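You operate a simulated robot arm through the tools that you are given. There is no shell and no other tool. Be economical: measure what you need, move in short steps, check, and stop when the job is done.

The job below is to be done with a simulated two-armed robot. You get a single attempt, and the scene is never put back.

JOB
Wipe the coffee mark off the desk end, lay the mug coaster there and stand the blue mug on it.
Fine: wipe first, with the white cloth; lay the cloth back on the desk mat. Set down upright: blue mug. What is to be rubbed or washed off counts as gone when no trace of it is left.
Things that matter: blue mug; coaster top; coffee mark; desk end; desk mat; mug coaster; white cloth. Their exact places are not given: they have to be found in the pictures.

It is judged by the outcome, as a careful person would: the job done as asked, and still so three seconds after it is handed in. It fails if anything else is knocked over, pushed out of place, dropped, spilled or broken. Flat cloth is picked up by pressing the open fingertips on it (5 to 10 N) and closing them slowly along it; thin cloth reads only 2 to 8 mm in the jaws.

ROBOT AND FRAMES
Two 7-joint arms with fingered hands on one trunk, on a base that drives. Base frame: it is fixed to the floor where the robot stands at the start and does not move with it; the origin is under the middle of the robot, x ahead of it, y to its left, z up. Units: cm, rad, N and s.
The left shoulder is at the start at [2, 12.3, 106.2], the right one opposite. With the tool pointing down near the work surface each hand reaches from about 10 to 50 cm from the robot's upright axis, wherever it stands, measured 20 degrees to its own side. Places, roughly: coaster top [50, 10, 80]; coffee mark [50, -30, 70]; desk end [50, -30, 70]; desk mat [60, -10, 70]; white cloth (9x5x3 cm) [50, 0, 80]. Payload 2.4 kg a hand.
The tool frame of a hand sits at the grasp point between the pads (the TCP): z along the fingers, y along the line on which they close. The tips reach 1.7 cm beyond it. Largest opening 8.8 cm; the body of the gripper starts 4.7 cm behind the TCP. The gripper is a hand of 3 fingers: y runs from the thumb to the fingers, the wrist lies at [0, 0, -16.5] in the tool frame, and closing takes about 1.5 s.
Orientation is told as [roll, pitch, yaw] about the base's x, y, z axes, in that order, counted from this pose: with the fingers straight down and closing along the base's y, the tool's x points along the base's -x, its y along +y and its z along -z.

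CONTROLS
- The arms move only by the tool arm_command. It takes "left_commands", "right_commands" or both (then of equal length, played together; a hand with none holds still); each is a list of rows, each a list of 6 numbers: the shift along the base's x, y, z in units of 300 mm (1.0 is 300 mm), then the turn, a rotation vector about the base's x, y, z in units of 45 degrees (1.0 is 45 degrees). In form: [[dx, dy, dz, rx, ry, rz], ...]. A call has 1 to 8 rows; each row is the pose to reach, as a shift and turn from the pose commanded when the call began. "left_claw" and "right_claw" are, for a hand that has rows, the closure in counts, from 0 (fully open) to 255 (shut), set as the call begins (left out, the last holds). A call with a number of a shift or a turn outside -1 to 1 is refused whole. Each row takes 0.2 s and may step no farther than 5 cm and 0.15 rad from the row before; otherwise, or with a gripper value out of range, the whole call is refused. A pose out of reach is approached as far as the arm can. The call stops where the force on the tool passes 40 N (or 10 N more than at its start, if that is more) or the arm is blocked; 0.2 s more then pass. The fingers move at their own pace (about 4.5 cm/s each) and stop on an object; they squeeze with about 28 N. The grip force told is the motor's: it shows also when the fingers shut on nothing. Time passes only in rows, and 0.2 s behind the last, so rows that repeat a pose let the fingers close. It gives the time, the measured TCP pose, the force on the tool (base axes), the opening and the grip force at its end, in the units of the frame above (readings bear some noise), with the torque about the TCP (base axes, N m) and any sound that the robot's microphone picked up.
- Cameras (640 x 400 px; columns grow to the right, rows downward): "scene" is now at [4.23, -2.92, 150.53]; the picture's right is [-0.41, -0.91, 0.00], its down [-0.77, 0.35, -0.53] and it looks along [0.49, -0.22, -0.85] (base axes); focal length 280 px, centre (320, 200). "left" rides on the left gripper at [-5.2, 0.4, -6.6] in its tool frame; the picture's right is [-0.08, -1.00, 0.00], its down [0.78, -0.07, -0.62] and it looks along [0.62, -0.05, 0.78] (tool axes); focal length 243 px, centre (320, 200). "right" rides on the right gripper at [5.2, 0.4, -6.6] in its tool frame; the picture's right is [-0.08, 1.00, 0.00], its down [-0.78, -0.07, -0.62] and it looks along [-0.62, -0.05, 0.78] (tool axes); focal length 243 px, centre (320, 200).
- grab_frame(camera): a new picture of that camera. The clock stands still meanwhile.
- lift_body(by): slides the trunk up (or, below 0, down) by that many cm; the arms and the scene camera ride with it, the base frame stays. It gives what a move gives, with no picture.
- drive_base(legs): drives the robot by 1 to 6 legs, each [ahead, left, turn to the left] in cm, cm and rad, along the robot's own axes; the way and the turn of a leg run together, so that a leg with both is an arc; at most 150 cm and 3.142 rad a leg. The arms and the cameras ride along, it lands a little off, and it stops where it bumps. It gives what a move gives.
- preshape(shape, hand): the hand has 3 fingers and takes this shape, open, in about a second: jaw (thumb against the fingers, like two jaws); tri (thumb and two fingers); tip (a fingertip pinch); poke (one finger out to press); point (the index stretched); flat (the hand flat); cup (the hand cupped); fist (a fist). The gripper value then closes the fingers along that shape, each until it touches; the sizes above hold for jaw. It gives what a move gives, with no picture.
- turn_head(pan, tilt): turns the head with the scene camera to pan (to the left, within 2.094 rad either way) and tilt (down, from -0.506 to 1.204), counted from straight ahead of the robot. It gives what a move gives.
- pixel_to_xyz(camera, pixels): for up to 12 pixels [column, row] of the newest picture of that camera ("zoom" is the newest enlarged one), the place [x, y, z] in the base frame of the surface seen there, good to about 0.2 cm. The clock stands still meanwhile.
- zoom(camera, box): a new picture of the part [left, top, right, bottom] of that camera's present view, enlarged. The clock stands still meanwhile.
- hand_in(): hands the job in; it is judged then, once.

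Keep the steps short. Do not move on a guess: measure, check each grasp and each placing, and mend mistakes. In all there are 80 turns and 78 pictures (those below and enlarged ones count). Leave the grippers open and the arms clear of the work at the hand-in unless told otherwise, and finish with a single line.

The tools are called as name(argument=value, ...) on one line, values as JSON. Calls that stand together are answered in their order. arm_command: Moves the arms, as the interface text tells. Its arguments: {"type":"object","properties":{"left_commands":{"type":"array","items":{"type":"array","items":{"type":"number"}}},"left_claw":{"type":"number"},"right_commands":{"type":"array","items":{"type":"array","items":{"type":"number"}}},"right_claw":{"type":"number"}},"required":[]} The other tools are called the same way: lift_body (by) slides the trunk up or down; preshape (shape, hand) gives the hand a shape; drive_base (legs) drives the base; turn_head (pan, tilt) turns the head that bears the scene camera; grab_frame (camera) takes a picture; pixel_to_xyz (camera, pixels) gives the place of the surface under pixels of a picture; zoom (camera, box) takes an enlarged picture of a part of a camera's view; hand_in () hands the job in.

At the start:

```text
time_s: 0.0
left_ee_pos: [32.61, 1.72, 103.29]
left_tcp_rot: [0.001, -0.002, 0.001]
left_force: [0.4, 0.9, 0.4]
left_moment: [0.01, 0.01, -0.04]
left_grip_width: 8.8
left_grasp_force: 0.1
left_shape: jaw
right_ee_pos: [26.38, -19.15, 95.78]
right_tcp_rot: [0.001, -0.001, 0.001]
right_force: [0.3, 0.5, 0.7]
right_moment: [0.0, -0.02, -0.01]
right_grip_width: 8.77
right_grasp_force: 0.0
right_shape: jaw
trunk travel left (down, up): [-27.5, 55.5]
robot x, y, heading: [0.08, -0.09, 0.001]
head pan, tilt: [-0.422, 1.009]
```

scene: 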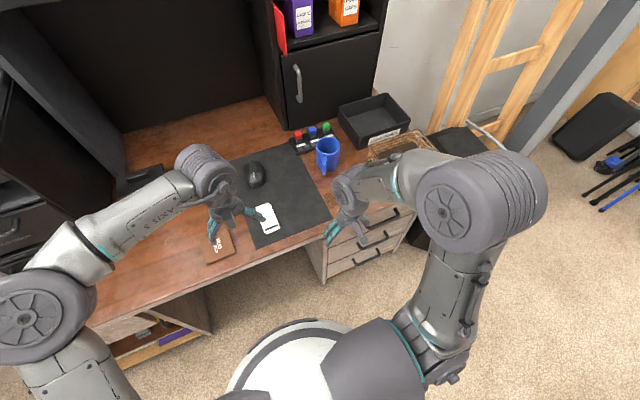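
right: 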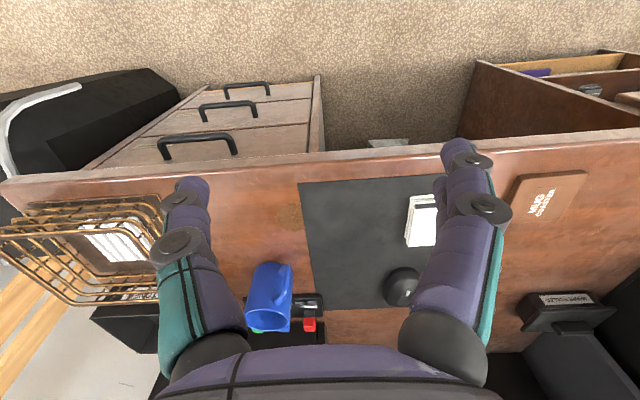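
left: 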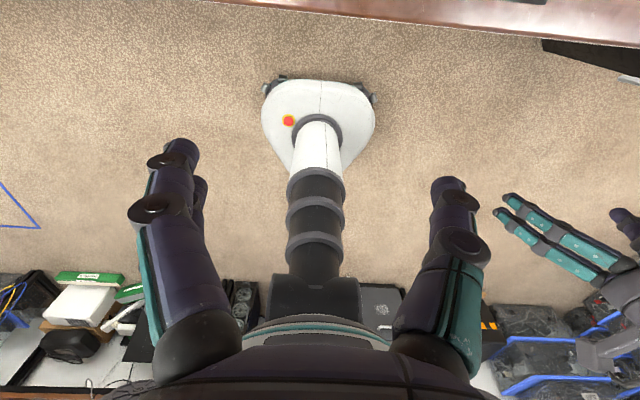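

I see the mat, the white cloth, the coaster (right camera 545,195), the mug (268,300) and a brownish mark (290,215). I'll measure these first.

pixel_to_xyz(camera="right", pixels=[[290, 215], [422, 220], [410, 200], [435, 245], [545, 195], [518, 177], [585, 173], [508, 222], [560, 220], [300, 185], [315, 308], [360, 250]])

zoom(camera="right", box=[200, 130, 440, 350])

zoom(camera="scene", box=[180, 90, 440, 290])

```text
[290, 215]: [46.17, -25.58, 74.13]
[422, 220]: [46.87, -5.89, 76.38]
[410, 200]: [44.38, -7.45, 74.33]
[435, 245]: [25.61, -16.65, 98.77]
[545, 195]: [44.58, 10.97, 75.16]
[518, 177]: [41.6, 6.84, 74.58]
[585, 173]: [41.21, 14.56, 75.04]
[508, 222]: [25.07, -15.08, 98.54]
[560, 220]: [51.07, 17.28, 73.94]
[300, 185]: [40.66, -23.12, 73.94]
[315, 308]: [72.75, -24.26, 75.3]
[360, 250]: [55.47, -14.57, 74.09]
```

```text
1.82 times, centred on (320, 240) of right
```

zoom: 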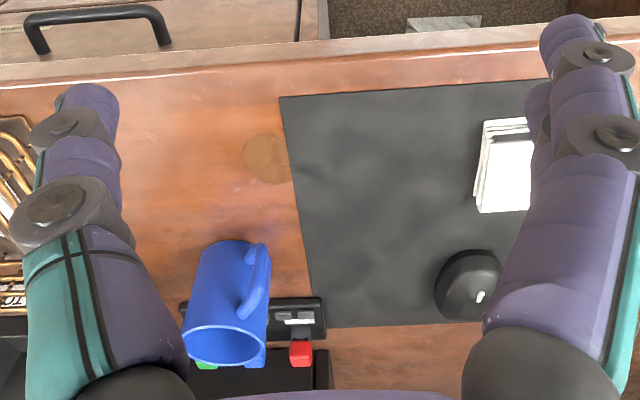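

```text
2.00 times, centred on (310, 190) of scene
```

zoom: 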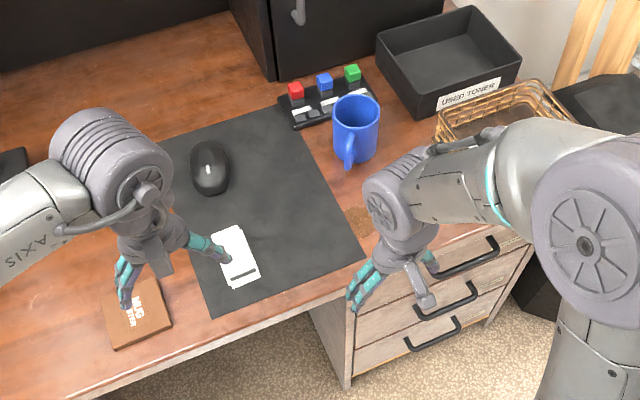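

I want to know how far the base sits from the desk, so I'll measure the base front and the desk edge, plus the mug and mark details.

pixel_to_xyz(camera="left", pixels=[[320, 82], [270, 95], [372, 95], [318, 150], [318, 250], [320, 10], [450, 10], [200, 60]])

pixel_to_xyz(camera="zoom", pixels=[[355, 208], [362, 110], [348, 150], [375, 130], [340, 105], [235, 235], [221, 245], [240, 287], [258, 275], [240, 228], [360, 250], [360, 155]])

turn_head(pan=0.0, tilt=1.1)

grab_frame(camera="scene")

```text
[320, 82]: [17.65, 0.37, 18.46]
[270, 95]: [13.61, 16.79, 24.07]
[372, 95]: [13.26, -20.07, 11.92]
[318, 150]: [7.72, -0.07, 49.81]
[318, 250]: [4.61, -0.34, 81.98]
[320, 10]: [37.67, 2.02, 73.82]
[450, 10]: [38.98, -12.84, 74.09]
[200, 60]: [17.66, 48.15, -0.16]
```

```text
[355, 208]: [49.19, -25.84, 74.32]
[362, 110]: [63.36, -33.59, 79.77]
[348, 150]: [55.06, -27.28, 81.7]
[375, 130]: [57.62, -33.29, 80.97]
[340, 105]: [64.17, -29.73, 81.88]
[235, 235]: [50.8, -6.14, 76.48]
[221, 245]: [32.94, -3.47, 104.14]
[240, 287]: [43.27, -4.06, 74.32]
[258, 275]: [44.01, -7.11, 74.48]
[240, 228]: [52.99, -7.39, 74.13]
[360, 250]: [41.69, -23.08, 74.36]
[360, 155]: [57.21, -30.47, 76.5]
```

```text
time_s: 0.9
left_ee_pos: [32.66, 1.72, 103.25]
left_tcp_rot: [-0.001, -0.003, 0.002]
left_force: [0.4, 0.1, 0.6]
left_moment: [0.03, 0.03, -0.01]
left_grip_width: 8.78
left_grasp_force: 0.0
left_shape: jaw
right_ee_pos: [26.36, -19.02, 95.74]
right_tcp_rot: [0.001, 0.001, 0.0]
right_force: [-0.8, -0.1, -0.3]
right_moment: [0.0, -0.02, 0.03]
right_grip_width: 8.76
right_grasp_force: 0.1
right_shape: jaw
trunk travel left (down, up): [-27.5, 55.5]
robot x, y, heading: [-0.17, -0.01, 0.006]
head pan, tilt: [0.0, 1.1]
```

```text
72 pictures are left
```

scene: 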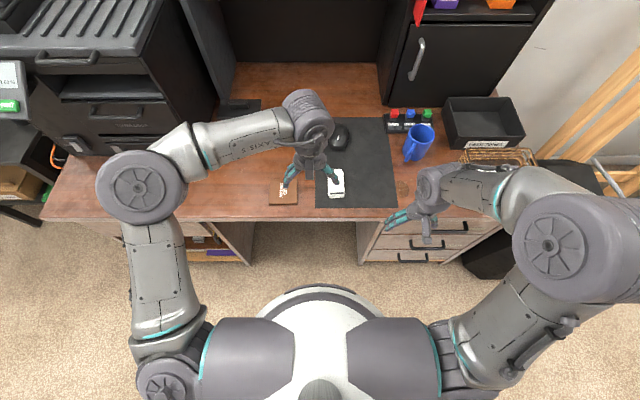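

Base front is at x≈18 and the desk edge at x≈38, so there is room to go about 13 cm ahead. Driving ahead 13 with slightly right.

drive_base(legs=[[13, -3, 0]])

grab_frame(camera="right")

grab_frame(camera="scene")

```text
time_s: 2.2
left_ee_pos: [45.64, -1.37, 103.31]
left_tcp_rot: [0.0, 0.0, 0.0]
left_force: [0.2, -0.4, -0.7]
left_moment: [-0.01, -0.01, 0.0]
left_grip_width: 8.8
left_grasp_force: 0.0
left_shape: jaw
right_ee_pos: [39.43, -22.16, 95.84]
right_tcp_rot: [0.0, 0.004, -0.002]
right_force: [-0.2, -0.2, 0.3]
right_moment: [0.01, 0.0, 0.03]
right_grip_width: 8.78
right_grasp_force: 0.1
right_shape: jaw
trunk travel left (down, up): [-27.5, 55.5]
robot x, y, heading: [12.89, -3.2, -0.007]
head pan, tilt: [0.0, 1.1]
```

```text
71 pictures are left
```

right: 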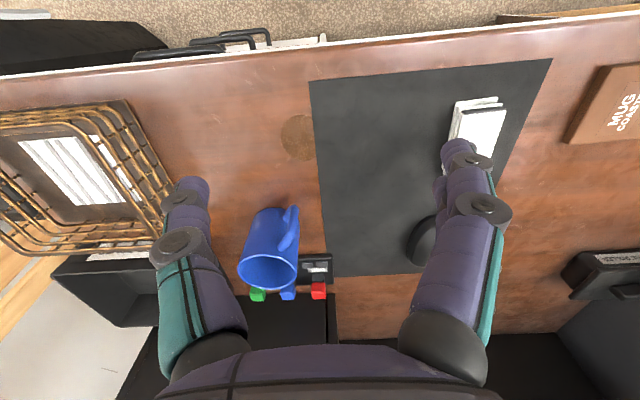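

```text
70 pictures are left
```

scene: 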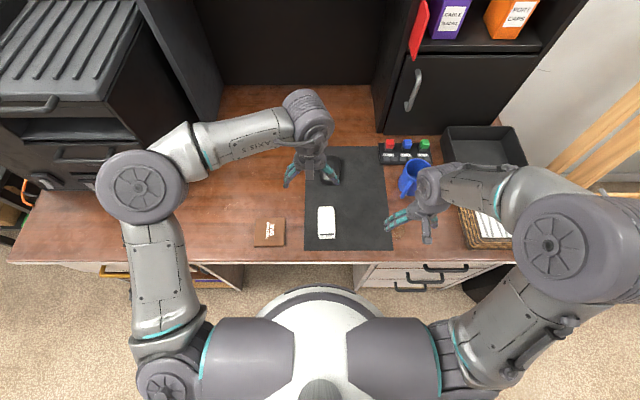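

Now everything is visible. I'll enlarge the cloth and coaster in the scene view, and measure the mark in the right view.

pixel_to_xyz(camera="right", pixels=[[282, 138], [300, 115], [300, 160], [314, 138], [312, 83], [318, 160], [327, 250], [268, 275], [290, 215], [265, 210], [245, 250], [300, 255]])

zoom(camera="scene", box=[240, 190, 360, 265])

```text
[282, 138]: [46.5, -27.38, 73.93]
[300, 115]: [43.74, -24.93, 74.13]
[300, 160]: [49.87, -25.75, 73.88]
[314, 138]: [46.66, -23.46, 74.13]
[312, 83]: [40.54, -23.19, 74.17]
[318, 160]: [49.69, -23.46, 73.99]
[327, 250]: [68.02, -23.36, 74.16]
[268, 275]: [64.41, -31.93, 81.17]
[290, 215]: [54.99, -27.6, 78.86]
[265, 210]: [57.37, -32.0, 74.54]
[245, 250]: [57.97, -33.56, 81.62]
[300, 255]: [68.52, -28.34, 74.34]
```

```text
5.33 times, centred on (300, 228) of scene
```

zoom: 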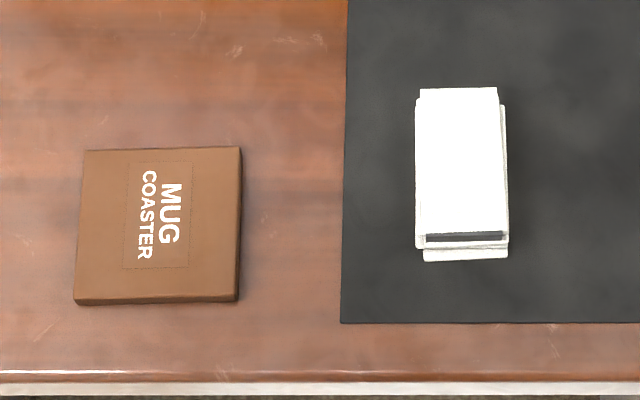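

pixel_to_xyz(camera="zoom", pixels=[[85, 152], [239, 150], [78, 298], [235, 296], [160, 225], [420, 92], [497, 90], [418, 230], [502, 230], [460, 160], [425, 256], [507, 255]])

zoom(camera="right", box=[230, 80, 350, 310])

```text
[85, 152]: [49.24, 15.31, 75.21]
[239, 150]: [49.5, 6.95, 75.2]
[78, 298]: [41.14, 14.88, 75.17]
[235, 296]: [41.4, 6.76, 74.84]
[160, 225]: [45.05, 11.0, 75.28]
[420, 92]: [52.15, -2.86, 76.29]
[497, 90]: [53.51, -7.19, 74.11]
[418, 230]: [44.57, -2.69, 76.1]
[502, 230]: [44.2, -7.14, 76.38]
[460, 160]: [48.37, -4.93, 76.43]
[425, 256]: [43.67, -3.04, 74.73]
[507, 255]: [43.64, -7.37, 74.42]
```

```text
1.74 times, centred on (290, 195) of right
```

zoom: 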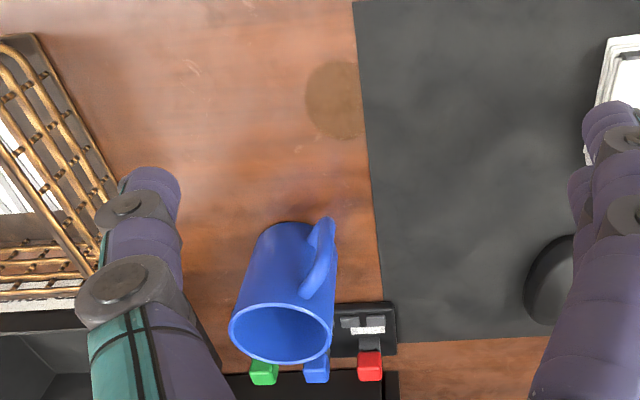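

The cloth centre is (48.3,-5.0), top 76.4, long along x. The coaster is about 8.3 cm square. The left hand hangs above the cloth, so I'll move it 22 cm left first.

arm_command(left_commands=[[0, 0.15, 0, 0, 0, 0], [0, 0.3, 0, 0, 0, 0], [0, 0.45, 0, 0, 0, 0], [0, 0.6, 0, 0, 0, 0], [0, 0.73, 0, 0, 0, 0]])

arm_command(right_commands=[[0.07, 0.12, -0.05, 0, 0, 0], [0.14, 0.24, -0.1, 0, 0, 0], [0.21, 0.36, -0.17, 0, 0, 0], [0.27, 0.48, -0.25, 0, 0, 0], [0.295, 0.57, -0.33, 0, 0, 0], [0.295, 0.57, -0.4, 0, 0, 0], [0.295, 0.57, -0.4, 0, 0, 0]], right_claw=60)

grab_frame(camera="right")

```text
time_s: 3.4
left_ee_pos: [45.71, 20.64, 103.22]
left_tcp_rot: [0.002, -0.001, -0.001]
left_force: [-0.2, 0.2, 1.2]
left_moment: [-0.01, -0.01, -0.02]
left_grip_width: 8.8
left_grasp_force: 0.1
left_shape: jaw
right_ee_pos: [39.41, -22.18, 95.68]
right_tcp_rot: [0.0, 0.001, -0.001]
right_force: [0.3, -0.1, -0.5]
right_moment: [0.0, 0.0, 0.01]
right_grip_width: 8.79
right_grasp_force: 0.0
right_shape: jaw
trunk travel left (down, up): [-27.5, 55.5]
robot x, y, heading: [12.87, -2.89, -0.001]
head pan, tilt: [0.0, 1.1]
```

```text
time_s: 5.0
left_ee_pos: [45.7, 20.49, 103.16]
left_tcp_rot: [-0.001, -0.001, 0.001]
left_force: [-0.3, -0.1, 0.3]
left_moment: [-0.03, 0.0, 0.0]
left_grip_width: 8.78
left_grasp_force: 0.1
left_shape: jaw
right_ee_pos: [48.33, -5.09, 83.66]
right_tcp_rot: [0.0, 0.0, -0.001]
right_force: [-0.7, -0.6, -0.3]
right_moment: [0.0, -0.01, 0.06]
right_grip_width: 6.77
right_grasp_force: 0.1
right_shape: jaw
trunk travel left (down, up): [-27.5, 55.5]
robot x, y, heading: [12.85, -2.97, -0.006]
head pan, tilt: [0.0, 1.1]
```

```text
67 pictures are left
```

right: 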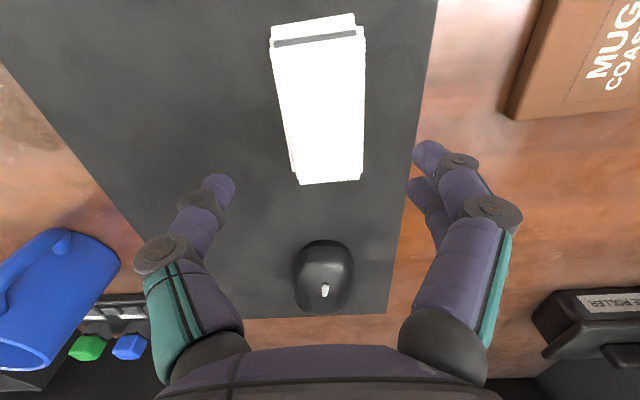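

The fingers straddle the cloth with the centre aligned. I descend to TCP z≈76.9 (tips 75.2, gripping the upper half) and close.

arm_command(right_commands=[[0, 0, -0.08, 0, 0, 0], [0, 0, -0.16, 0, 0, 0], [0, 0, -0.225, 0, 0, 0], [0, 0, -0.225, 0, 0, 0]])

arm_command(right_commands=[[0, 0, 0, 0, 0, 0], [0, 0, 0, 0, 0, 0], [0, 0, 0, 0, 0, 0], [0, 0, 0, 0, 0, 0], [0, 0, 0, 0, 0, 0], [0, 0, 0, 0, 0, 0], [0, 0, 0, 0, 0, 0]], right_claw=255)

grab_frame(camera="right")

```text
time_s: 6.0
left_ee_pos: [45.76, 20.54, 103.2]
left_tcp_rot: [0.001, -0.002, 0.0]
left_force: [-0.3, -0.7, -0.1]
left_moment: [0.01, 0.0, -0.01]
left_grip_width: 8.78
left_grasp_force: 0.1
left_shape: jaw
right_ee_pos: [48.27, -5.06, 77.05]
right_tcp_rot: [0.001, -0.001, -0.003]
right_force: [0.2, -0.2, -0.2]
right_moment: [0.04, 0.01, -0.01]
right_grip_width: 6.78
right_grasp_force: 0.0
right_shape: jaw
trunk travel left (down, up): [-27.5, 55.5]
robot x, y, heading: [13.13, -3.5, 0.001]
head pan, tilt: [0.0, 1.1]
```

```text
time_s: 7.6
left_ee_pos: [45.76, 20.49, 103.19]
left_tcp_rot: [0.002, -0.003, 0.0]
left_force: [-0.7, 0.3, -0.7]
left_moment: [-0.01, 0.0, 0.02]
left_grip_width: 8.79
left_grasp_force: 0.2
left_shape: jaw
right_ee_pos: [48.1, -5.11, 77.04]
right_tcp_rot: [0.0, -0.001, 0.0]
right_force: [0.8, -0.8, 1.0]
right_moment: [-0.02, -0.02, 0.01]
right_grip_width: 4.34
right_grasp_force: 27.6
right_shape: jaw
trunk travel left (down, up): [-27.5, 55.5]
robot x, y, heading: [12.95, -2.58, -0.004]
head pan, tilt: [0.0, 1.1]
```

```text
66 pictures are left
```

right: 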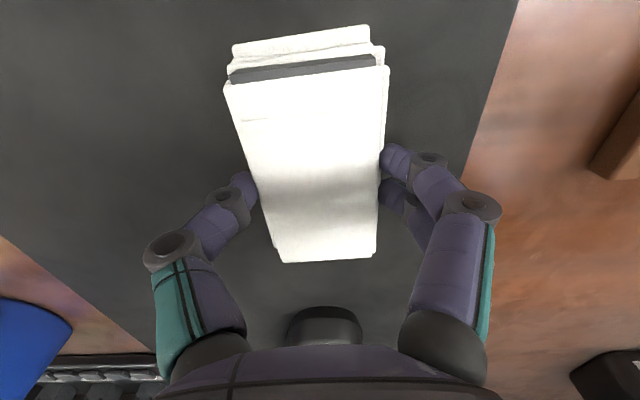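

Gripped at 4.34 cm wide with 27.6 N. Lifting 6 cm and carrying it toward the mark (46.8,-25.5).

arm_command(right_commands=[[0, 0, 0.1, 0, 0, 0], [0, 0, 0.2, 0, 0, 0], [0, -0.14, 0.2, 0, 0, 0], [-0.02, -0.28, 0.2, 0, 0, 0], [-0.03, -0.42, 0.2, 0, 0, 0], [-0.043, -0.55, 0.2, 0, 0, 0], [-0.043, -0.68, 0.2, 0, 0, 0], [-0.043, -0.68, 0.2, 0, 0, 0]])

grab_frame(camera="right")

zoom(camera="scene", box=[340, 120, 540, 270])

```text
time_s: 9.4
left_ee_pos: [45.77, 20.5, 103.11]
left_tcp_rot: [-0.002, -0.002, 0.0]
left_force: [0.3, -0.5, 0.4]
left_moment: [0.0, -0.01, -0.04]
left_grip_width: 8.79
left_grasp_force: 0.2
left_shape: jaw
right_ee_pos: [46.82, -25.39, 82.99]
right_tcp_rot: [-0.002, -0.001, -0.001]
right_force: [-0.3, 0.8, -0.4]
right_moment: [-0.03, 0.01, 0.02]
right_grip_width: 4.35
right_grasp_force: 28.1
right_shape: jaw
trunk travel left (down, up): [-27.5, 55.5]
robot x, y, heading: [12.73, -3.25, -0.001]
head pan, tilt: [0.0, 1.1]
```

```text
65 pictures are left
```

right: 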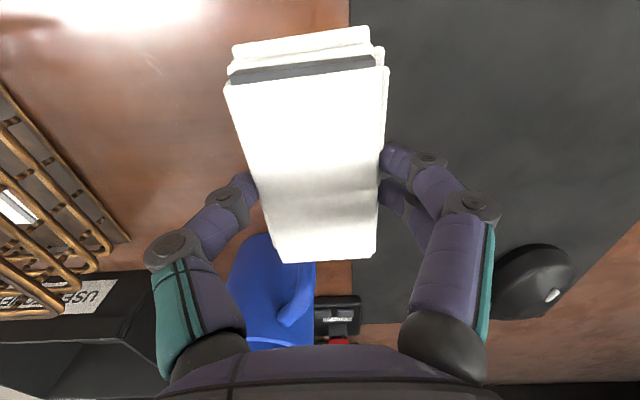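

```text
2.67 times, centred on (440, 195) of scene
```

zoom: 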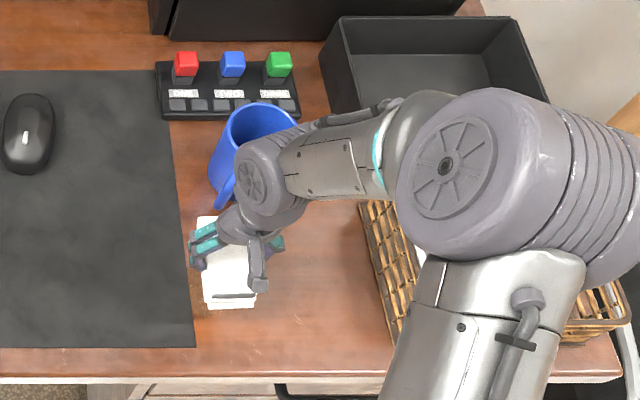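

Above the mark. I lower until the cloth presses: first to TCP z≈76.6.

arm_command(right_commands=[[0, -0.01, -0.08, 0, 0, 0], [0, -0.01, -0.16, 0, 0, 0], [0, -0.01, -0.2, 0, 0, 0], [0, -0.01, -0.213, 0, 0, 0], [0, -0.01, -0.213, 0, 0, 0]])

```text
time_s: 10.6
left_ee_pos: [45.68, 20.69, 103.16]
left_tcp_rot: [0.001, -0.002, 0.0]
left_force: [0.1, -0.7, -0.2]
left_moment: [0.01, -0.03, -0.01]
left_grip_width: 8.8
left_grasp_force: 0.0
left_shape: jaw
right_ee_pos: [46.92, -25.65, 76.8]
right_tcp_rot: [0.001, -0.003, -0.002]
right_force: [-0.5, -1.4, 25.7]
right_moment: [0.12, -0.01, 0.02]
right_grip_width: 4.34
right_grasp_force: 27.6
right_shape: jaw
trunk travel left (down, up): [-27.5, 55.5]
robot x, y, heading: [12.97, -3.17, -0.002]
head pan, tilt: [0.0, 1.1]
```

25.7 N is a bit much; I ease up 0.1 cm and rub back and forth in x (±1.5 cm) with short y offsets, staying off the mat edge.

arm_command(right_commands=[[0, 0, 0.003, 0, 0, 0], [0.05, 0, 0.003, 0, 0, 0], [-0.06, 0, 0.003, 0, 0, 0], [0.05, 0, 0.003, 0, 0, 0], [0.05, -0.05, 0.003, 0, 0, 0], [-0.06, -0.05, 0.003, 0, 0, 0], [0.05, -0.05, 0.003, 0, 0, 0], [0, 0, 0.003, 0, 0, 0]])

arm_command(right_commands=[[0, -0.08, 0, 0, 0, 0], [0, 0.005, 0, 0, 0, 0], [0.04, -0.08, 0, 0, 0, 0], [0.04, 0.005, 0, 0, 0, 0], [-0.05, -0.08, 0, 0, 0, 0], [-0.05, 0.005, 0, 0, 0, 0], [0, 0.005, 0, 0, 0, 0], [0, -0.04, 0, 0, 0, 0]])

arm_command(right_commands=[[0, 0, 0.1, 0, 0, 0], [0, 0, 0.2, 0, 0, 0], [0, 0.15, 0.2, 0, 0, 0], [0, 0.3, 0.2, 0, 0, 0], [0, 0.45, 0.2, 0, 0, 0], [0.04, 0.6, 0.2, 0, 0, 0], [0.043, 0.72, 0.2, 0, 0, 0], [0.043, 0.72, 0.2, 0, 0, 0]])

grab_frame(camera="scene")

zoom(camera="scene", box=[340, 120, 540, 270])

```text
time_s: 12.4
left_ee_pos: [45.77, 20.58, 103.21]
left_tcp_rot: [0.0, -0.001, 0.001]
left_force: [0.1, 0.7, 0.1]
left_moment: [-0.03, 0.01, 0.04]
left_grip_width: 8.78
left_grasp_force: 0.0
left_shape: jaw
right_ee_pos: [47.04, -25.9, 76.75]
right_tcp_rot: [0.001, -0.001, -0.003]
right_force: [5.6, -4.1, 7.7]
right_moment: [-0.09, -0.06, -0.11]
right_grip_width: 4.31
right_grasp_force: 28.6
right_shape: jaw
trunk travel left (down, up): [-27.5, 55.5]
robot x, y, heading: [13.1, -2.91, -0.006]
head pan, tilt: [0.0, 1.1]
```

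```text
time_s: 14.2
left_ee_pos: [45.72, 20.59, 103.19]
left_tcp_rot: [0.001, -0.002, 0.001]
left_force: [-0.3, -0.5, -0.2]
left_moment: [0.0, -0.01, 0.0]
left_grip_width: 8.8
left_grasp_force: 0.0
left_shape: jaw
right_ee_pos: [46.9, -26.78, 76.71]
right_tcp_rot: [0.0, -0.003, 0.0]
right_force: [0.1, 2.6, 5.8]
right_moment: [0.01, -0.01, 0.03]
right_grip_width: 4.31
right_grasp_force: 28.4
right_shape: jaw
trunk travel left (down, up): [-27.5, 55.5]
robot x, y, heading: [12.86, -2.82, -0.006]
head pan, tilt: [0.0, 1.1]
```

```text
time_s: 16.0
left_ee_pos: [45.74, 20.57, 103.2]
left_tcp_rot: [-0.001, -0.002, 0.001]
left_force: [0.3, 0.2, 0.2]
left_moment: [0.01, 0.0, 0.01]
left_grip_width: 8.79
left_grasp_force: 0.0
left_shape: jaw
right_ee_pos: [48.28, -5.4, 82.75]
right_tcp_rot: [0.001, 0.0, -0.001]
right_force: [0.1, -0.7, -0.9]
right_moment: [0.01, 0.03, -0.02]
right_grip_width: 4.33
right_grasp_force: 27.6
right_shape: jaw
trunk travel left (down, up): [-27.5, 55.5]
robot x, y, heading: [12.81, -2.85, -0.001]
head pan, tilt: [0.0, 1.1]
```

```text
63 pictures are left
```

scene: 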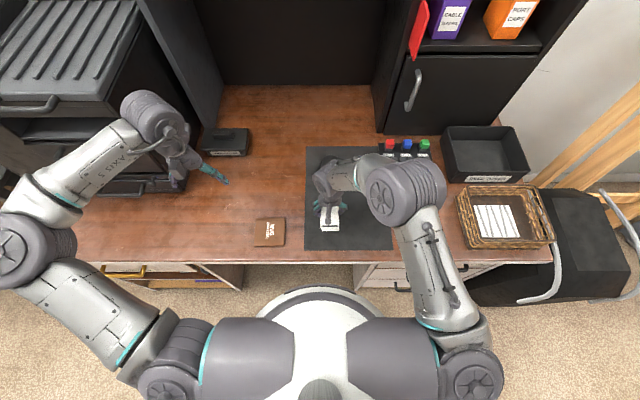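

```text
2.67 times, centred on (440, 195) of scene
```

zoom: 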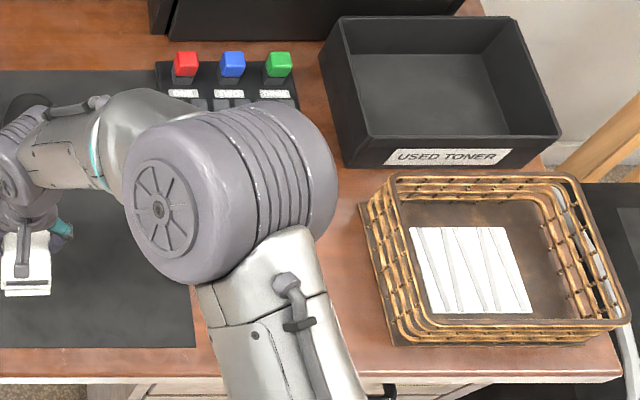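

The arm hides the spot. I raise the hand with the cloth and move to about (41,-14,93) to look with the wrist camera.

arm_command(right_commands=[[-0.06, -0.07, 0.12, 0, 0, 0], [-0.12, -0.14, 0.24, 0, 0, 0], [-0.2, -0.22, 0.34, 0, 0, 0], [-0.26, -0.3, 0.34, 0, 0, 0], [-0.26, -0.3, 0.34, 0, 0, 0]])

grab_frame(camera="right")

zoom(camera="right", box=[80, 40, 280, 200])

```text
time_s: 17.2
left_ee_pos: [45.67, 20.5, 103.22]
left_tcp_rot: [0.0, -0.001, 0.001]
left_force: [0.0, 0.1, -0.6]
left_moment: [0.0, 0.02, 0.01]
left_grip_width: 8.8
left_grasp_force: 0.0
left_shape: jaw
right_ee_pos: [40.52, -14.37, 92.94]
right_tcp_rot: [0.0, 0.001, -0.001]
right_force: [0.0, 1.1, 0.6]
right_moment: [-0.05, 0.03, 0.04]
right_grip_width: 4.3
right_grasp_force: 28.2
right_shape: jaw
trunk travel left (down, up): [-27.5, 55.5]
robot x, y, heading: [13.21, -3.25, -0.003]
head pan, tilt: [0.0, 1.1]
```

```text
61 pictures are left
```

right: 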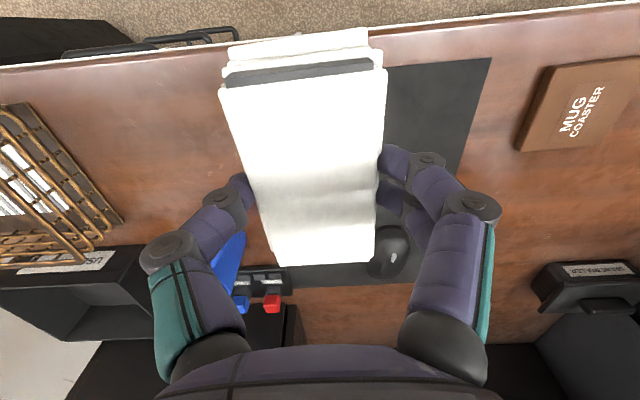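

```text
2.50 times, centred on (180, 120) of right
```

zoom: 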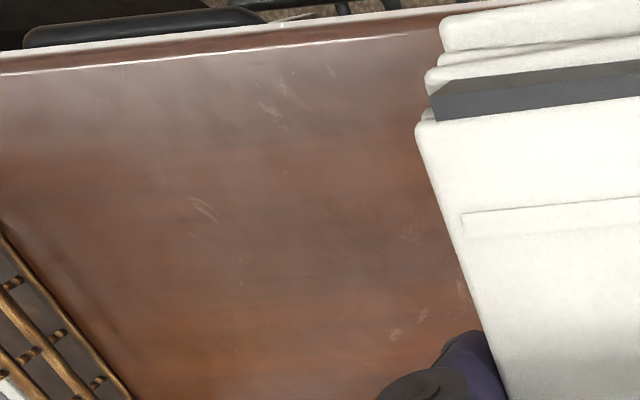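

The cloth still covers y≈-25. Shift the hand 9 cm more to the left and look again, with the head too.

arm_command(right_commands=[[0, 0.15, 0, 0, 0, 0], [0, 0.3, 0, 0, 0, 0], [-0.05, 0.4, 0, 0, 0, 0], [-0.05, 0.4, 0, 0, 0, 0]])

zoom(camera="right", box=[20, 20, 260, 220])

zoom(camera="scene", box=[340, 120, 540, 270])

```text
time_s: 18.2
left_ee_pos: [45.72, 20.64, 103.13]
left_tcp_rot: [-0.001, -0.002, 0.0]
left_force: [0.1, 0.3, -0.6]
left_moment: [-0.02, 0.0, 0.01]
left_grip_width: 8.79
left_grasp_force: 0.0
left_shape: jaw
right_ee_pos: [38.91, -2.57, 92.65]
right_tcp_rot: [-0.001, 0.0, -0.003]
right_force: [0.3, 0.7, -0.5]
right_moment: [0.02, 0.01, 0.0]
right_grip_width: 4.29
right_grasp_force: 28.1
right_shape: jaw
trunk travel left (down, up): [-27.5, 55.5]
robot x, y, heading: [13.26, -3.21, -0.001]
head pan, tilt: [0.0, 1.1]
```

```text
2.00 times, centred on (140, 120) of right
```

zoom: 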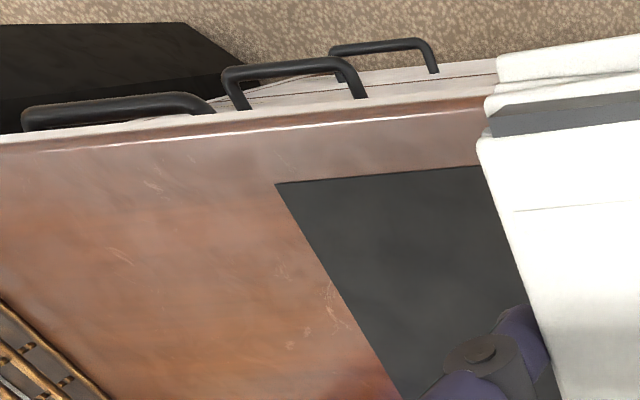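

```text
2.67 times, centred on (440, 195) of scene
```

zoom: 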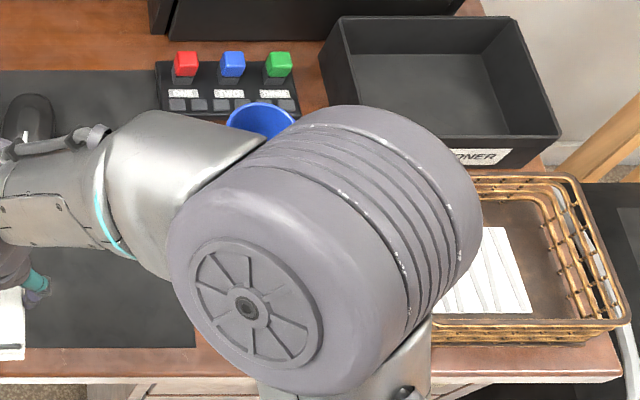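

The mark appears gone; I take one closer enlargement and confirm the coordinates before giving the cloth back.

zoom(camera="right", box=[110, 90, 230, 220])

pixel_to_xyz(camera="zoom", pixels=[[200, 100], [250, 150], [300, 200], [350, 250], [320, 150], [250, 250]])

```text
3.08 times, centred on (170, 155) of right
```

zoom: 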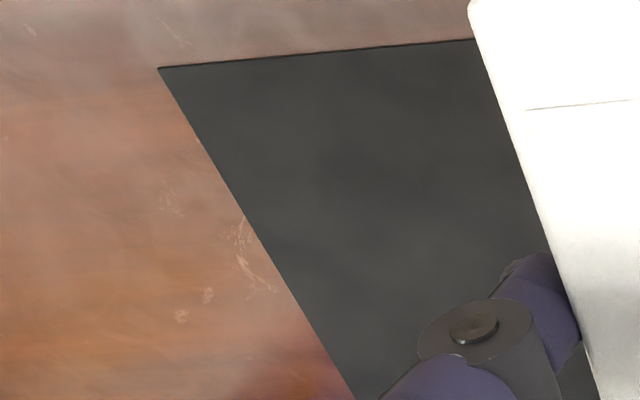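

```text
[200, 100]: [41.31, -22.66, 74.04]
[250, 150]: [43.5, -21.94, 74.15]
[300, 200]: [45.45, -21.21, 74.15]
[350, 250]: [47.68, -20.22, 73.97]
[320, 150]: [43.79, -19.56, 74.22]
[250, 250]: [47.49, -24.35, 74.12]
```

No brown disc remains around (47,-25.4), only wood scratches. Laying the cloth back on the mat at (48.3,-5.2).

arm_command(right_commands=[[0.1, -0.03, -0.08, 0, 0, 0], [0.2, -0.06, -0.16, 0, 0, 0], [0.313, -0.087, -0.24, 0, 0, 0], [0.313, -0.087, -0.36, 0, 0, 0], [0.313, -0.087, -0.46, 0, 0, 0], [0.313, -0.087, -0.51, 0, 0, 0], [0.313, -0.087, -0.523, 0, 0, 0], [0.313, -0.087, -0.523, 0, 0, 0]])

```text
time_s: 20.0
left_ee_pos: [45.89, 20.51, 103.27]
left_tcp_rot: [0.0, -0.001, 0.0]
left_force: [0.1, 0.2, -0.3]
left_moment: [-0.02, 0.0, -0.03]
left_grip_width: 8.79
left_grasp_force: 0.0
left_shape: jaw
right_ee_pos: [48.23, -5.01, 77.19]
right_tcp_rot: [-0.001, 0.0, -0.003]
right_force: [0.5, -0.2, 0.4]
right_moment: [0.0, -0.01, -0.02]
right_grip_width: 4.3
right_grasp_force: 28.4
right_shape: jaw
trunk travel left (down, up): [-27.5, 55.5]
robot x, y, heading: [12.89, -2.89, 0.003]
head pan, tilt: [0.0, 1.1]
```

No contact yet at 77.19; 0.3 cm lower, then open to about 6.8 cm.

arm_command(right_commands=[[0, 0, -0.006, 0, 0, 0], [0, 0, -0.011, 0, 0, 0], [0, 0, -0.011, 0, 0, 0]])

arm_command(right_commands=[[0, 0, 0, 0, 0, 0], [0, 0, 0, 0, 0, 0], [0, 0, 0, 0, 0, 0], [0, 0, 0, 0, 0, 0], [0, 0, 0, 0, 0, 0]], right_claw=60)

arm_command(right_commands=[[0, 0, 0.1, 0, 0, 0], [0, 0, 0.2, 0, 0, 0], [0, 0, 0.35, 0, 0, 0], [-0.1, 0, 0.5, 0, 0, 0], [-0.25, 0, 0.6, 0, 0, 0], [-0.25, 0, 0.6, 0, 0, 0]])

grab_frame(camera="right")

zoom(camera="right", box=[60, 60, 260, 220])

```text
time_s: 20.8
left_ee_pos: [45.68, 20.61, 103.14]
left_tcp_rot: [-0.001, -0.003, -0.001]
left_force: [0.5, 0.1, 0.5]
left_moment: [-0.02, -0.01, 0.02]
left_grip_width: 8.78
left_grasp_force: 0.2
left_shape: jaw
right_ee_pos: [48.31, -5.02, 76.74]
right_tcp_rot: [0.0, 0.0, -0.002]
right_force: [-0.5, 0.7, -0.9]
right_moment: [0.0, 0.03, 0.01]
right_grip_width: 4.31
right_grasp_force: 28.4
right_shape: jaw
trunk travel left (down, up): [-27.5, 55.5]
robot x, y, heading: [12.86, -2.9, -0.004]
head pan, tilt: [0.0, 1.1]
```

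```text
time_s: 22.0
left_ee_pos: [45.72, 20.59, 103.31]
left_tcp_rot: [-0.001, -0.002, -0.001]
left_force: [-0.4, 0.1, -0.5]
left_moment: [0.03, 0.01, 0.03]
left_grip_width: 8.83
left_grasp_force: 0.0
left_shape: jaw
right_ee_pos: [48.24, -5.07, 76.77]
right_tcp_rot: [-0.001, 0.0, -0.003]
right_force: [-0.4, -0.2, 0.3]
right_moment: [-0.03, -0.02, 0.0]
right_grip_width: 6.72
right_grasp_force: 0.0
right_shape: jaw
trunk travel left (down, up): [-27.5, 55.5]
robot x, y, heading: [13.32, -3.17, -0.001]
head pan, tilt: [0.0, 1.1]
```

```text
refused: row 4 steps farther than a row can; nothing moved
```

```text
56 pictures are left
```

right: 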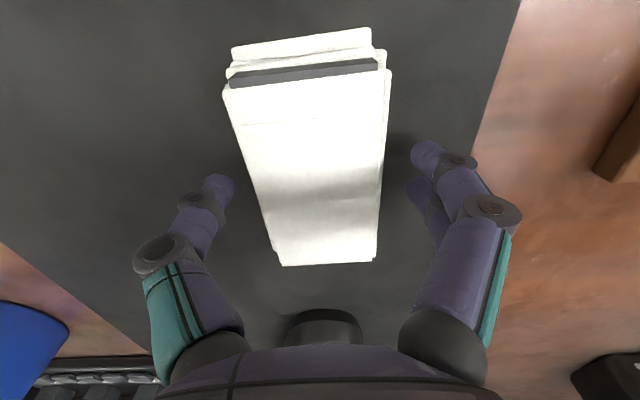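

```text
2.50 times, centred on (160, 140) of right
```

zoom: 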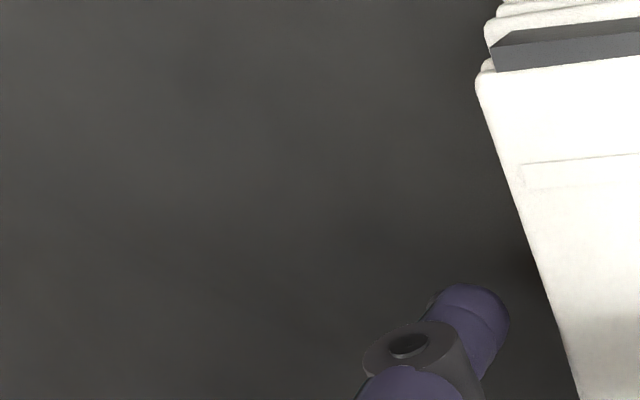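

The cloth lies free on the mat. Now lift (smaller steps) and go to a viewpoint over the desk end, (41,-15,95).

arm_command(right_commands=[[0, 0, 0.1, 0, 0, 0], [0, 0, 0.22, 0, 0, 0], [0, 0, 0.35, 0, 0, 0], [-0.08, -0.05, 0.45, 0, 0, 0], [-0.16, -0.13, 0.55, 0, 0, 0], [-0.25, -0.22, 0.6, 0, 0, 0], [-0.25, -0.35, 0.6, 0, 0, 0], [-0.25, -0.35, 0.6, 0, 0, 0]])

grab_frame(camera="right")

zoom(camera="right", box=[160, 60, 340, 220])

```text
time_s: 23.8
left_ee_pos: [45.62, 20.51, 103.2]
left_tcp_rot: [0.0, -0.003, -0.001]
left_force: [0.0, -0.6, -0.2]
left_moment: [-0.01, 0.0, -0.01]
left_grip_width: 8.8
left_grasp_force: 0.1
left_shape: jaw
right_ee_pos: [40.94, -15.43, 94.85]
right_tcp_rot: [0.001, 0.0, -0.003]
right_force: [-1.0, -0.2, -0.1]
right_moment: [0.01, -0.01, 0.01]
right_grip_width: 6.68
right_grasp_force: 0.2
right_shape: jaw
trunk travel left (down, up): [-27.5, 55.5]
robot x, y, heading: [13.18, -3.19, 0.003]
head pan, tilt: [0.0, 1.1]
```

```text
54 pictures are left
```

right: 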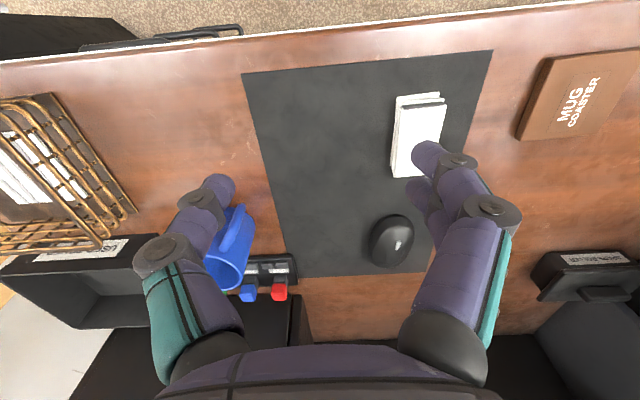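

```text
2.50 times, centred on (250, 140) of right
```

zoom: 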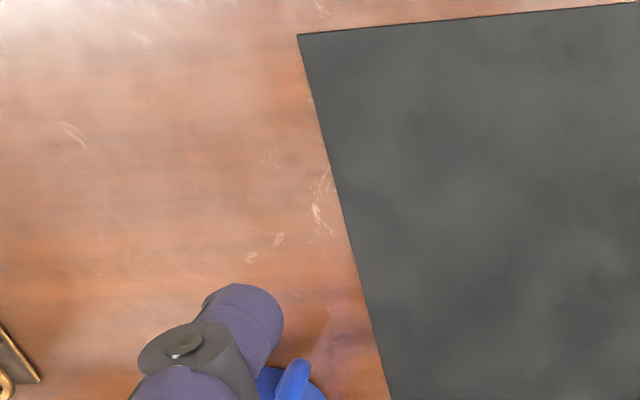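

The mark is gone. Now to the coaster: I drive 10 cm left so the right hand reaches it well.

drive_base(legs=[[0, 10, 0]])

arm_command(right_commands=[[0.03, 0.13, 0, 0, 0, 0], [0.06, 0.26, 0, 0, 0, 0], [0.1, 0.4, -0.05, 0, 0, 0], [0.14, 0.53, -0.12, 0, 0, 0], [0.14, 0.53, -0.25, 0, 0, 0], [0.14, 0.53, -0.3, 0, 0, 0], [0.14, 0.53, -0.3, 0, 0, 0]], right_claw=0)

grab_frame(camera="right")

```text
time_s: 24.9
left_ee_pos: [45.72, 30.71, 103.11]
left_tcp_rot: [0.0, -0.002, 0.0]
left_force: [-0.7, 0.6, -1.1]
left_moment: [0.0, -0.01, -0.01]
left_grip_width: 8.78
left_grasp_force: 0.0
left_shape: jaw
right_ee_pos: [40.93, -5.39, 94.78]
right_tcp_rot: [-0.001, 0.001, -0.003]
right_force: [-0.9, -0.5, 0.5]
right_moment: [-0.02, -0.01, -0.01]
right_grip_width: 6.71
right_grasp_force: 0.0
right_shape: jaw
trunk travel left (down, up): [-27.5, 55.5]
robot x, y, heading: [13.0, 6.64, -0.004]
head pan, tilt: [0.0, 1.1]
```

```text
time_s: 26.5
left_ee_pos: [45.73, 30.51, 103.16]
left_tcp_rot: [-0.002, -0.001, 0.002]
left_force: [-0.1, 0.5, 0.5]
left_moment: [-0.01, 0.01, -0.01]
left_grip_width: 8.78
left_grasp_force: 0.0
left_shape: jaw
right_ee_pos: [44.94, 10.52, 85.71]
right_tcp_rot: [0.001, -0.001, -0.001]
right_force: [0.1, 0.2, 0.4]
right_moment: [0.0, 0.02, 0.0]
right_grip_width: 8.79
right_grasp_force: 0.0
right_shape: jaw
trunk travel left (down, up): [-27.5, 55.5]
robot x, y, heading: [12.96, 7.25, -0.005]
head pan, tilt: [0.0, 1.1]
```

```text
52 pictures are left
```

right: 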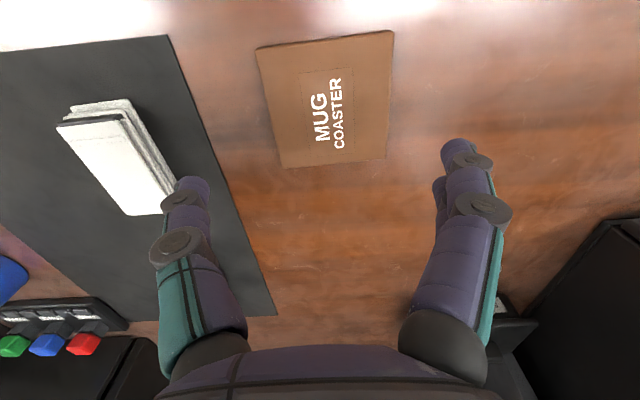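

zoom(camera="right", box=[240, 20, 410, 180])

```text
2.50 times, centred on (325, 100) of right
```

zoom: 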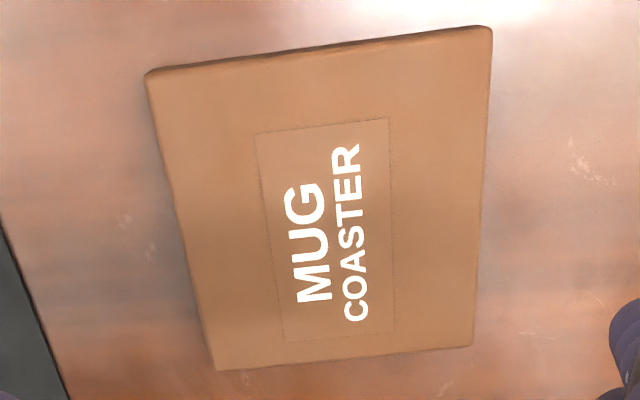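

pixel_to_xyz(camera="zoom", pixels=[[147, 78], [212, 367], [472, 345], [490, 32], [163, 150], [180, 220], [198, 300], [487, 110], [481, 200], [476, 280], [320, 356], [320, 55]])

```text
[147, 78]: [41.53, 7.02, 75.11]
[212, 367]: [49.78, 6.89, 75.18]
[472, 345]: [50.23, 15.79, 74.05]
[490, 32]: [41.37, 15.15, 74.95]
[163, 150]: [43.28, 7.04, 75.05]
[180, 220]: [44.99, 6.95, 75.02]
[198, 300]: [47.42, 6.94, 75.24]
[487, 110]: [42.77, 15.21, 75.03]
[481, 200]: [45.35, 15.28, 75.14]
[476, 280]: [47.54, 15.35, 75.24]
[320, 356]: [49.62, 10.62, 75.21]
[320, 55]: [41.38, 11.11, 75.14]
```

Coaster centre is (45.5, 11.1), about 8.3 cm square, yaw ≈ 0. The opening is 8.8. I centre and descend to z≈78.2, then check.

arm_command(right_commands=[[0.019, 0.02, -0.05, 0, 0, 0], [0.019, 0.02, -0.15, 0, 0, 0], [0.019, 0.02, -0.25, 0, 0, 0], [0.019, 0.02, -0.25, 0, 0, 0], [0.019, 0.02, -0.25, 0, 0, 0]])

grab_frame(camera="right")

```text
time_s: 27.7
left_ee_pos: [45.73, 30.54, 103.12]
left_tcp_rot: [0.001, -0.003, 0.0]
left_force: [0.3, -0.7, -0.4]
left_moment: [0.04, -0.03, -0.02]
left_grip_width: 8.82
left_grasp_force: 0.1
left_shape: jaw
right_ee_pos: [45.72, 11.03, 78.27]
right_tcp_rot: [0.001, -0.001, -0.001]
right_force: [0.5, -0.8, -1.0]
right_moment: [0.03, 0.03, 0.0]
right_grip_width: 8.77
right_grasp_force: 0.1
right_shape: jaw
trunk travel left (down, up): [-27.5, 55.5]
robot x, y, heading: [12.86, 6.89, 0.001]
head pan, tilt: [0.0, 1.1]
```

```text
50 pictures are left
```

right: 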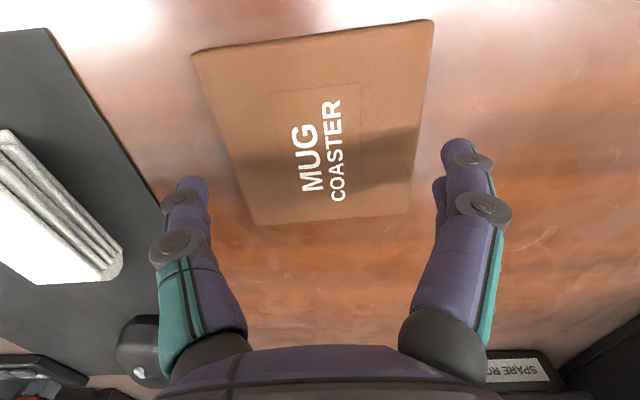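

Coaster is about 0.1 cm to the +y side of the middle. I correct that and go down gently in small steps.

arm_command(right_commands=[[-0.004, 0.004, 0, 0, 0, 0], [-0.004, 0.004, -0.03, 0, 0, 0], [-0.004, 0.004, -0.045, 0, 0, 0], [-0.004, 0.004, -0.06, 0, 0, 0], [-0.004, 0.004, -0.07, 0, 0, 0], [-0.004, 0.004, -0.077, 0, 0, 0], [-0.004, 0.004, -0.077, 0, 0, 0]])

grab_frame(camera="right")

```text
time_s: 29.3
left_ee_pos: [45.67, 30.59, 103.15]
left_tcp_rot: [0.0, -0.002, 0.0]
left_force: [-0.1, 0.2, -0.1]
left_moment: [0.01, -0.01, -0.01]
left_grip_width: 8.79
left_grasp_force: 0.2
left_shape: jaw
right_ee_pos: [45.57, 11.26, 76.11]
right_tcp_rot: [-0.001, -0.001, -0.002]
right_force: [0.6, 0.9, -0.2]
right_moment: [-0.02, 0.02, -0.02]
right_grip_width: 8.78
right_grasp_force: 0.1
right_shape: jaw
trunk travel left (down, up): [-27.5, 55.5]
robot x, y, heading: [12.95, 6.59, -0.004]
head pan, tilt: [0.0, 1.1]
```

```text
49 pictures are left
```

right: 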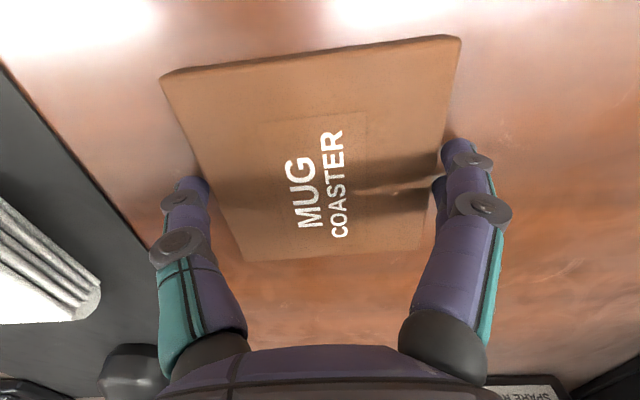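

No contact force: the fingers are beside the coaster, tips at ≈74.4. Closing.

arm_command(right_commands=[[0, 0, -0.002, 0, 0, 0], [0, 0, -0.002, 0, 0, 0], [0, 0, -0.002, 0, 0, 0], [0, 0, -0.002, 0, 0, 0], [0, 0, -0.002, 0, 0, 0]], right_claw=255)

arm_command(right_commands=[[0, 0, 0.04, 0, 0, 0], [0, 0, 0.1, 0, 0, 0], [0, 0, 0.2, 0, 0, 0], [0, 0, 0.2, 0, 0, 0]])

grab_frame(camera="right")

```text
time_s: 30.5
left_ee_pos: [45.7, 30.66, 103.12]
left_tcp_rot: [-0.001, -0.002, -0.001]
left_force: [0.0, 0.2, -0.6]
left_moment: [0.01, 0.01, -0.01]
left_grip_width: 8.78
left_grasp_force: 0.1
left_shape: jaw
right_ee_pos: [45.47, 11.17, 76.04]
right_tcp_rot: [0.0, -0.001, -0.001]
right_force: [0.0, -0.5, 0.8]
right_moment: [0.0, 0.01, -0.05]
right_grip_width: 7.93
right_grasp_force: 27.4
right_shape: jaw
trunk travel left (down, up): [-27.5, 55.5]
robot x, y, heading: [13.01, 6.9, 0.002]
head pan, tilt: [0.0, 1.1]
```

```text
time_s: 31.5
left_ee_pos: [45.76, 30.57, 103.23]
left_tcp_rot: [0.001, -0.001, 0.001]
left_force: [0.5, -0.2, -0.5]
left_moment: [-0.02, 0.02, 0.0]
left_grip_width: 8.79
left_grasp_force: 0.0
left_shape: jaw
right_ee_pos: [45.45, 10.98, 82.03]
right_tcp_rot: [0.0, 0.0, -0.001]
right_force: [0.4, -0.4, -0.4]
right_moment: [0.02, 0.0, 0.0]
right_grip_width: 7.91
right_grasp_force: 28.1
right_shape: jaw
trunk travel left (down, up): [-27.5, 55.5]
robot x, y, heading: [12.86, 7.01, -0.003]
head pan, tilt: [0.0, 1.1]
```

```text
48 pictures are left
```

right: 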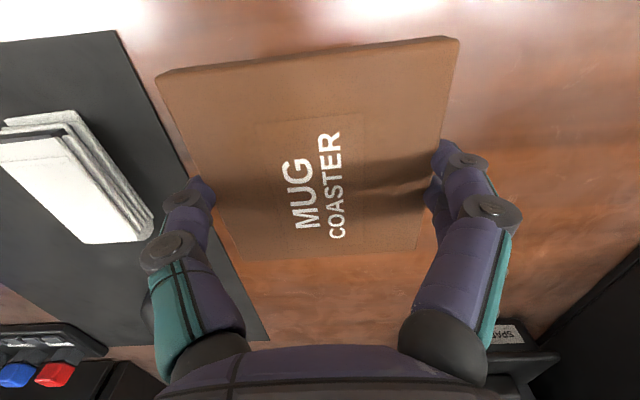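

Coaster held level (7.9 cm, 28 N). I raise it 8 cm and drive 20 cm to the right.

arm_command(right_commands=[[0, 0, 0.13, 0, 0, 0], [-0.05, 0, 0.26, 0, 0, 0], [-0.05, 0, 0.26, 0, 0, 0]])

drive_base(legs=[[0, -20, 0]])

grab_frame(camera="scene")

```text
time_s: 32.3
left_ee_pos: [45.83, 30.49, 103.15]
left_tcp_rot: [-0.001, -0.002, -0.001]
left_force: [0.2, 0.6, 0.6]
left_moment: [-0.02, -0.01, 0.01]
left_grip_width: 8.79
left_grasp_force: 0.1
left_shape: jaw
right_ee_pos: [43.89, 11.11, 89.89]
right_tcp_rot: [-0.001, -0.001, -0.001]
right_force: [0.0, -0.6, -0.5]
right_moment: [0.0, 0.03, -0.01]
right_grip_width: 7.94
right_grasp_force: 27.9
right_shape: jaw
trunk travel left (down, up): [-27.5, 55.5]
robot x, y, heading: [13.06, 7.38, -0.002]
head pan, tilt: [0.0, 1.1]
```

```text
time_s: 34.0
left_ee_pos: [45.68, 10.01, 103.17]
left_tcp_rot: [0.001, -0.002, 0.002]
left_force: [0.4, 0.4, -0.5]
left_moment: [0.01, 0.0, -0.02]
left_grip_width: 8.8
left_grasp_force: 0.1
left_shape: jaw
right_ee_pos: [43.84, -9.56, 89.77]
right_tcp_rot: [0.0, 0.0, 0.001]
right_force: [0.0, -0.6, -0.3]
right_moment: [0.0, 0.03, 0.01]
right_grip_width: 7.93
right_grasp_force: 27.4
right_shape: jaw
trunk travel left (down, up): [-27.5, 55.5]
robot x, y, heading: [13.23, -12.97, -0.006]
head pan, tilt: [0.0, 1.1]
```

```text
47 pictures are left
```

scene: 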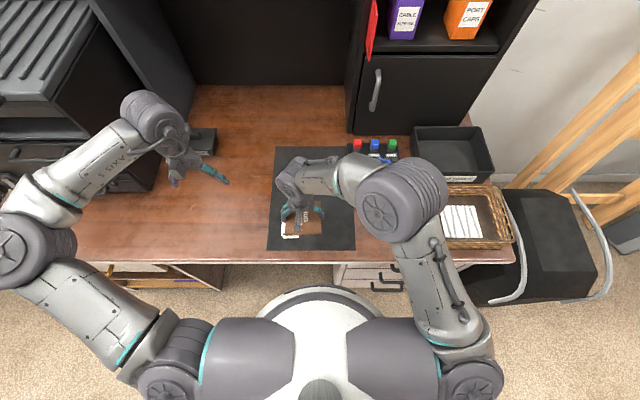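

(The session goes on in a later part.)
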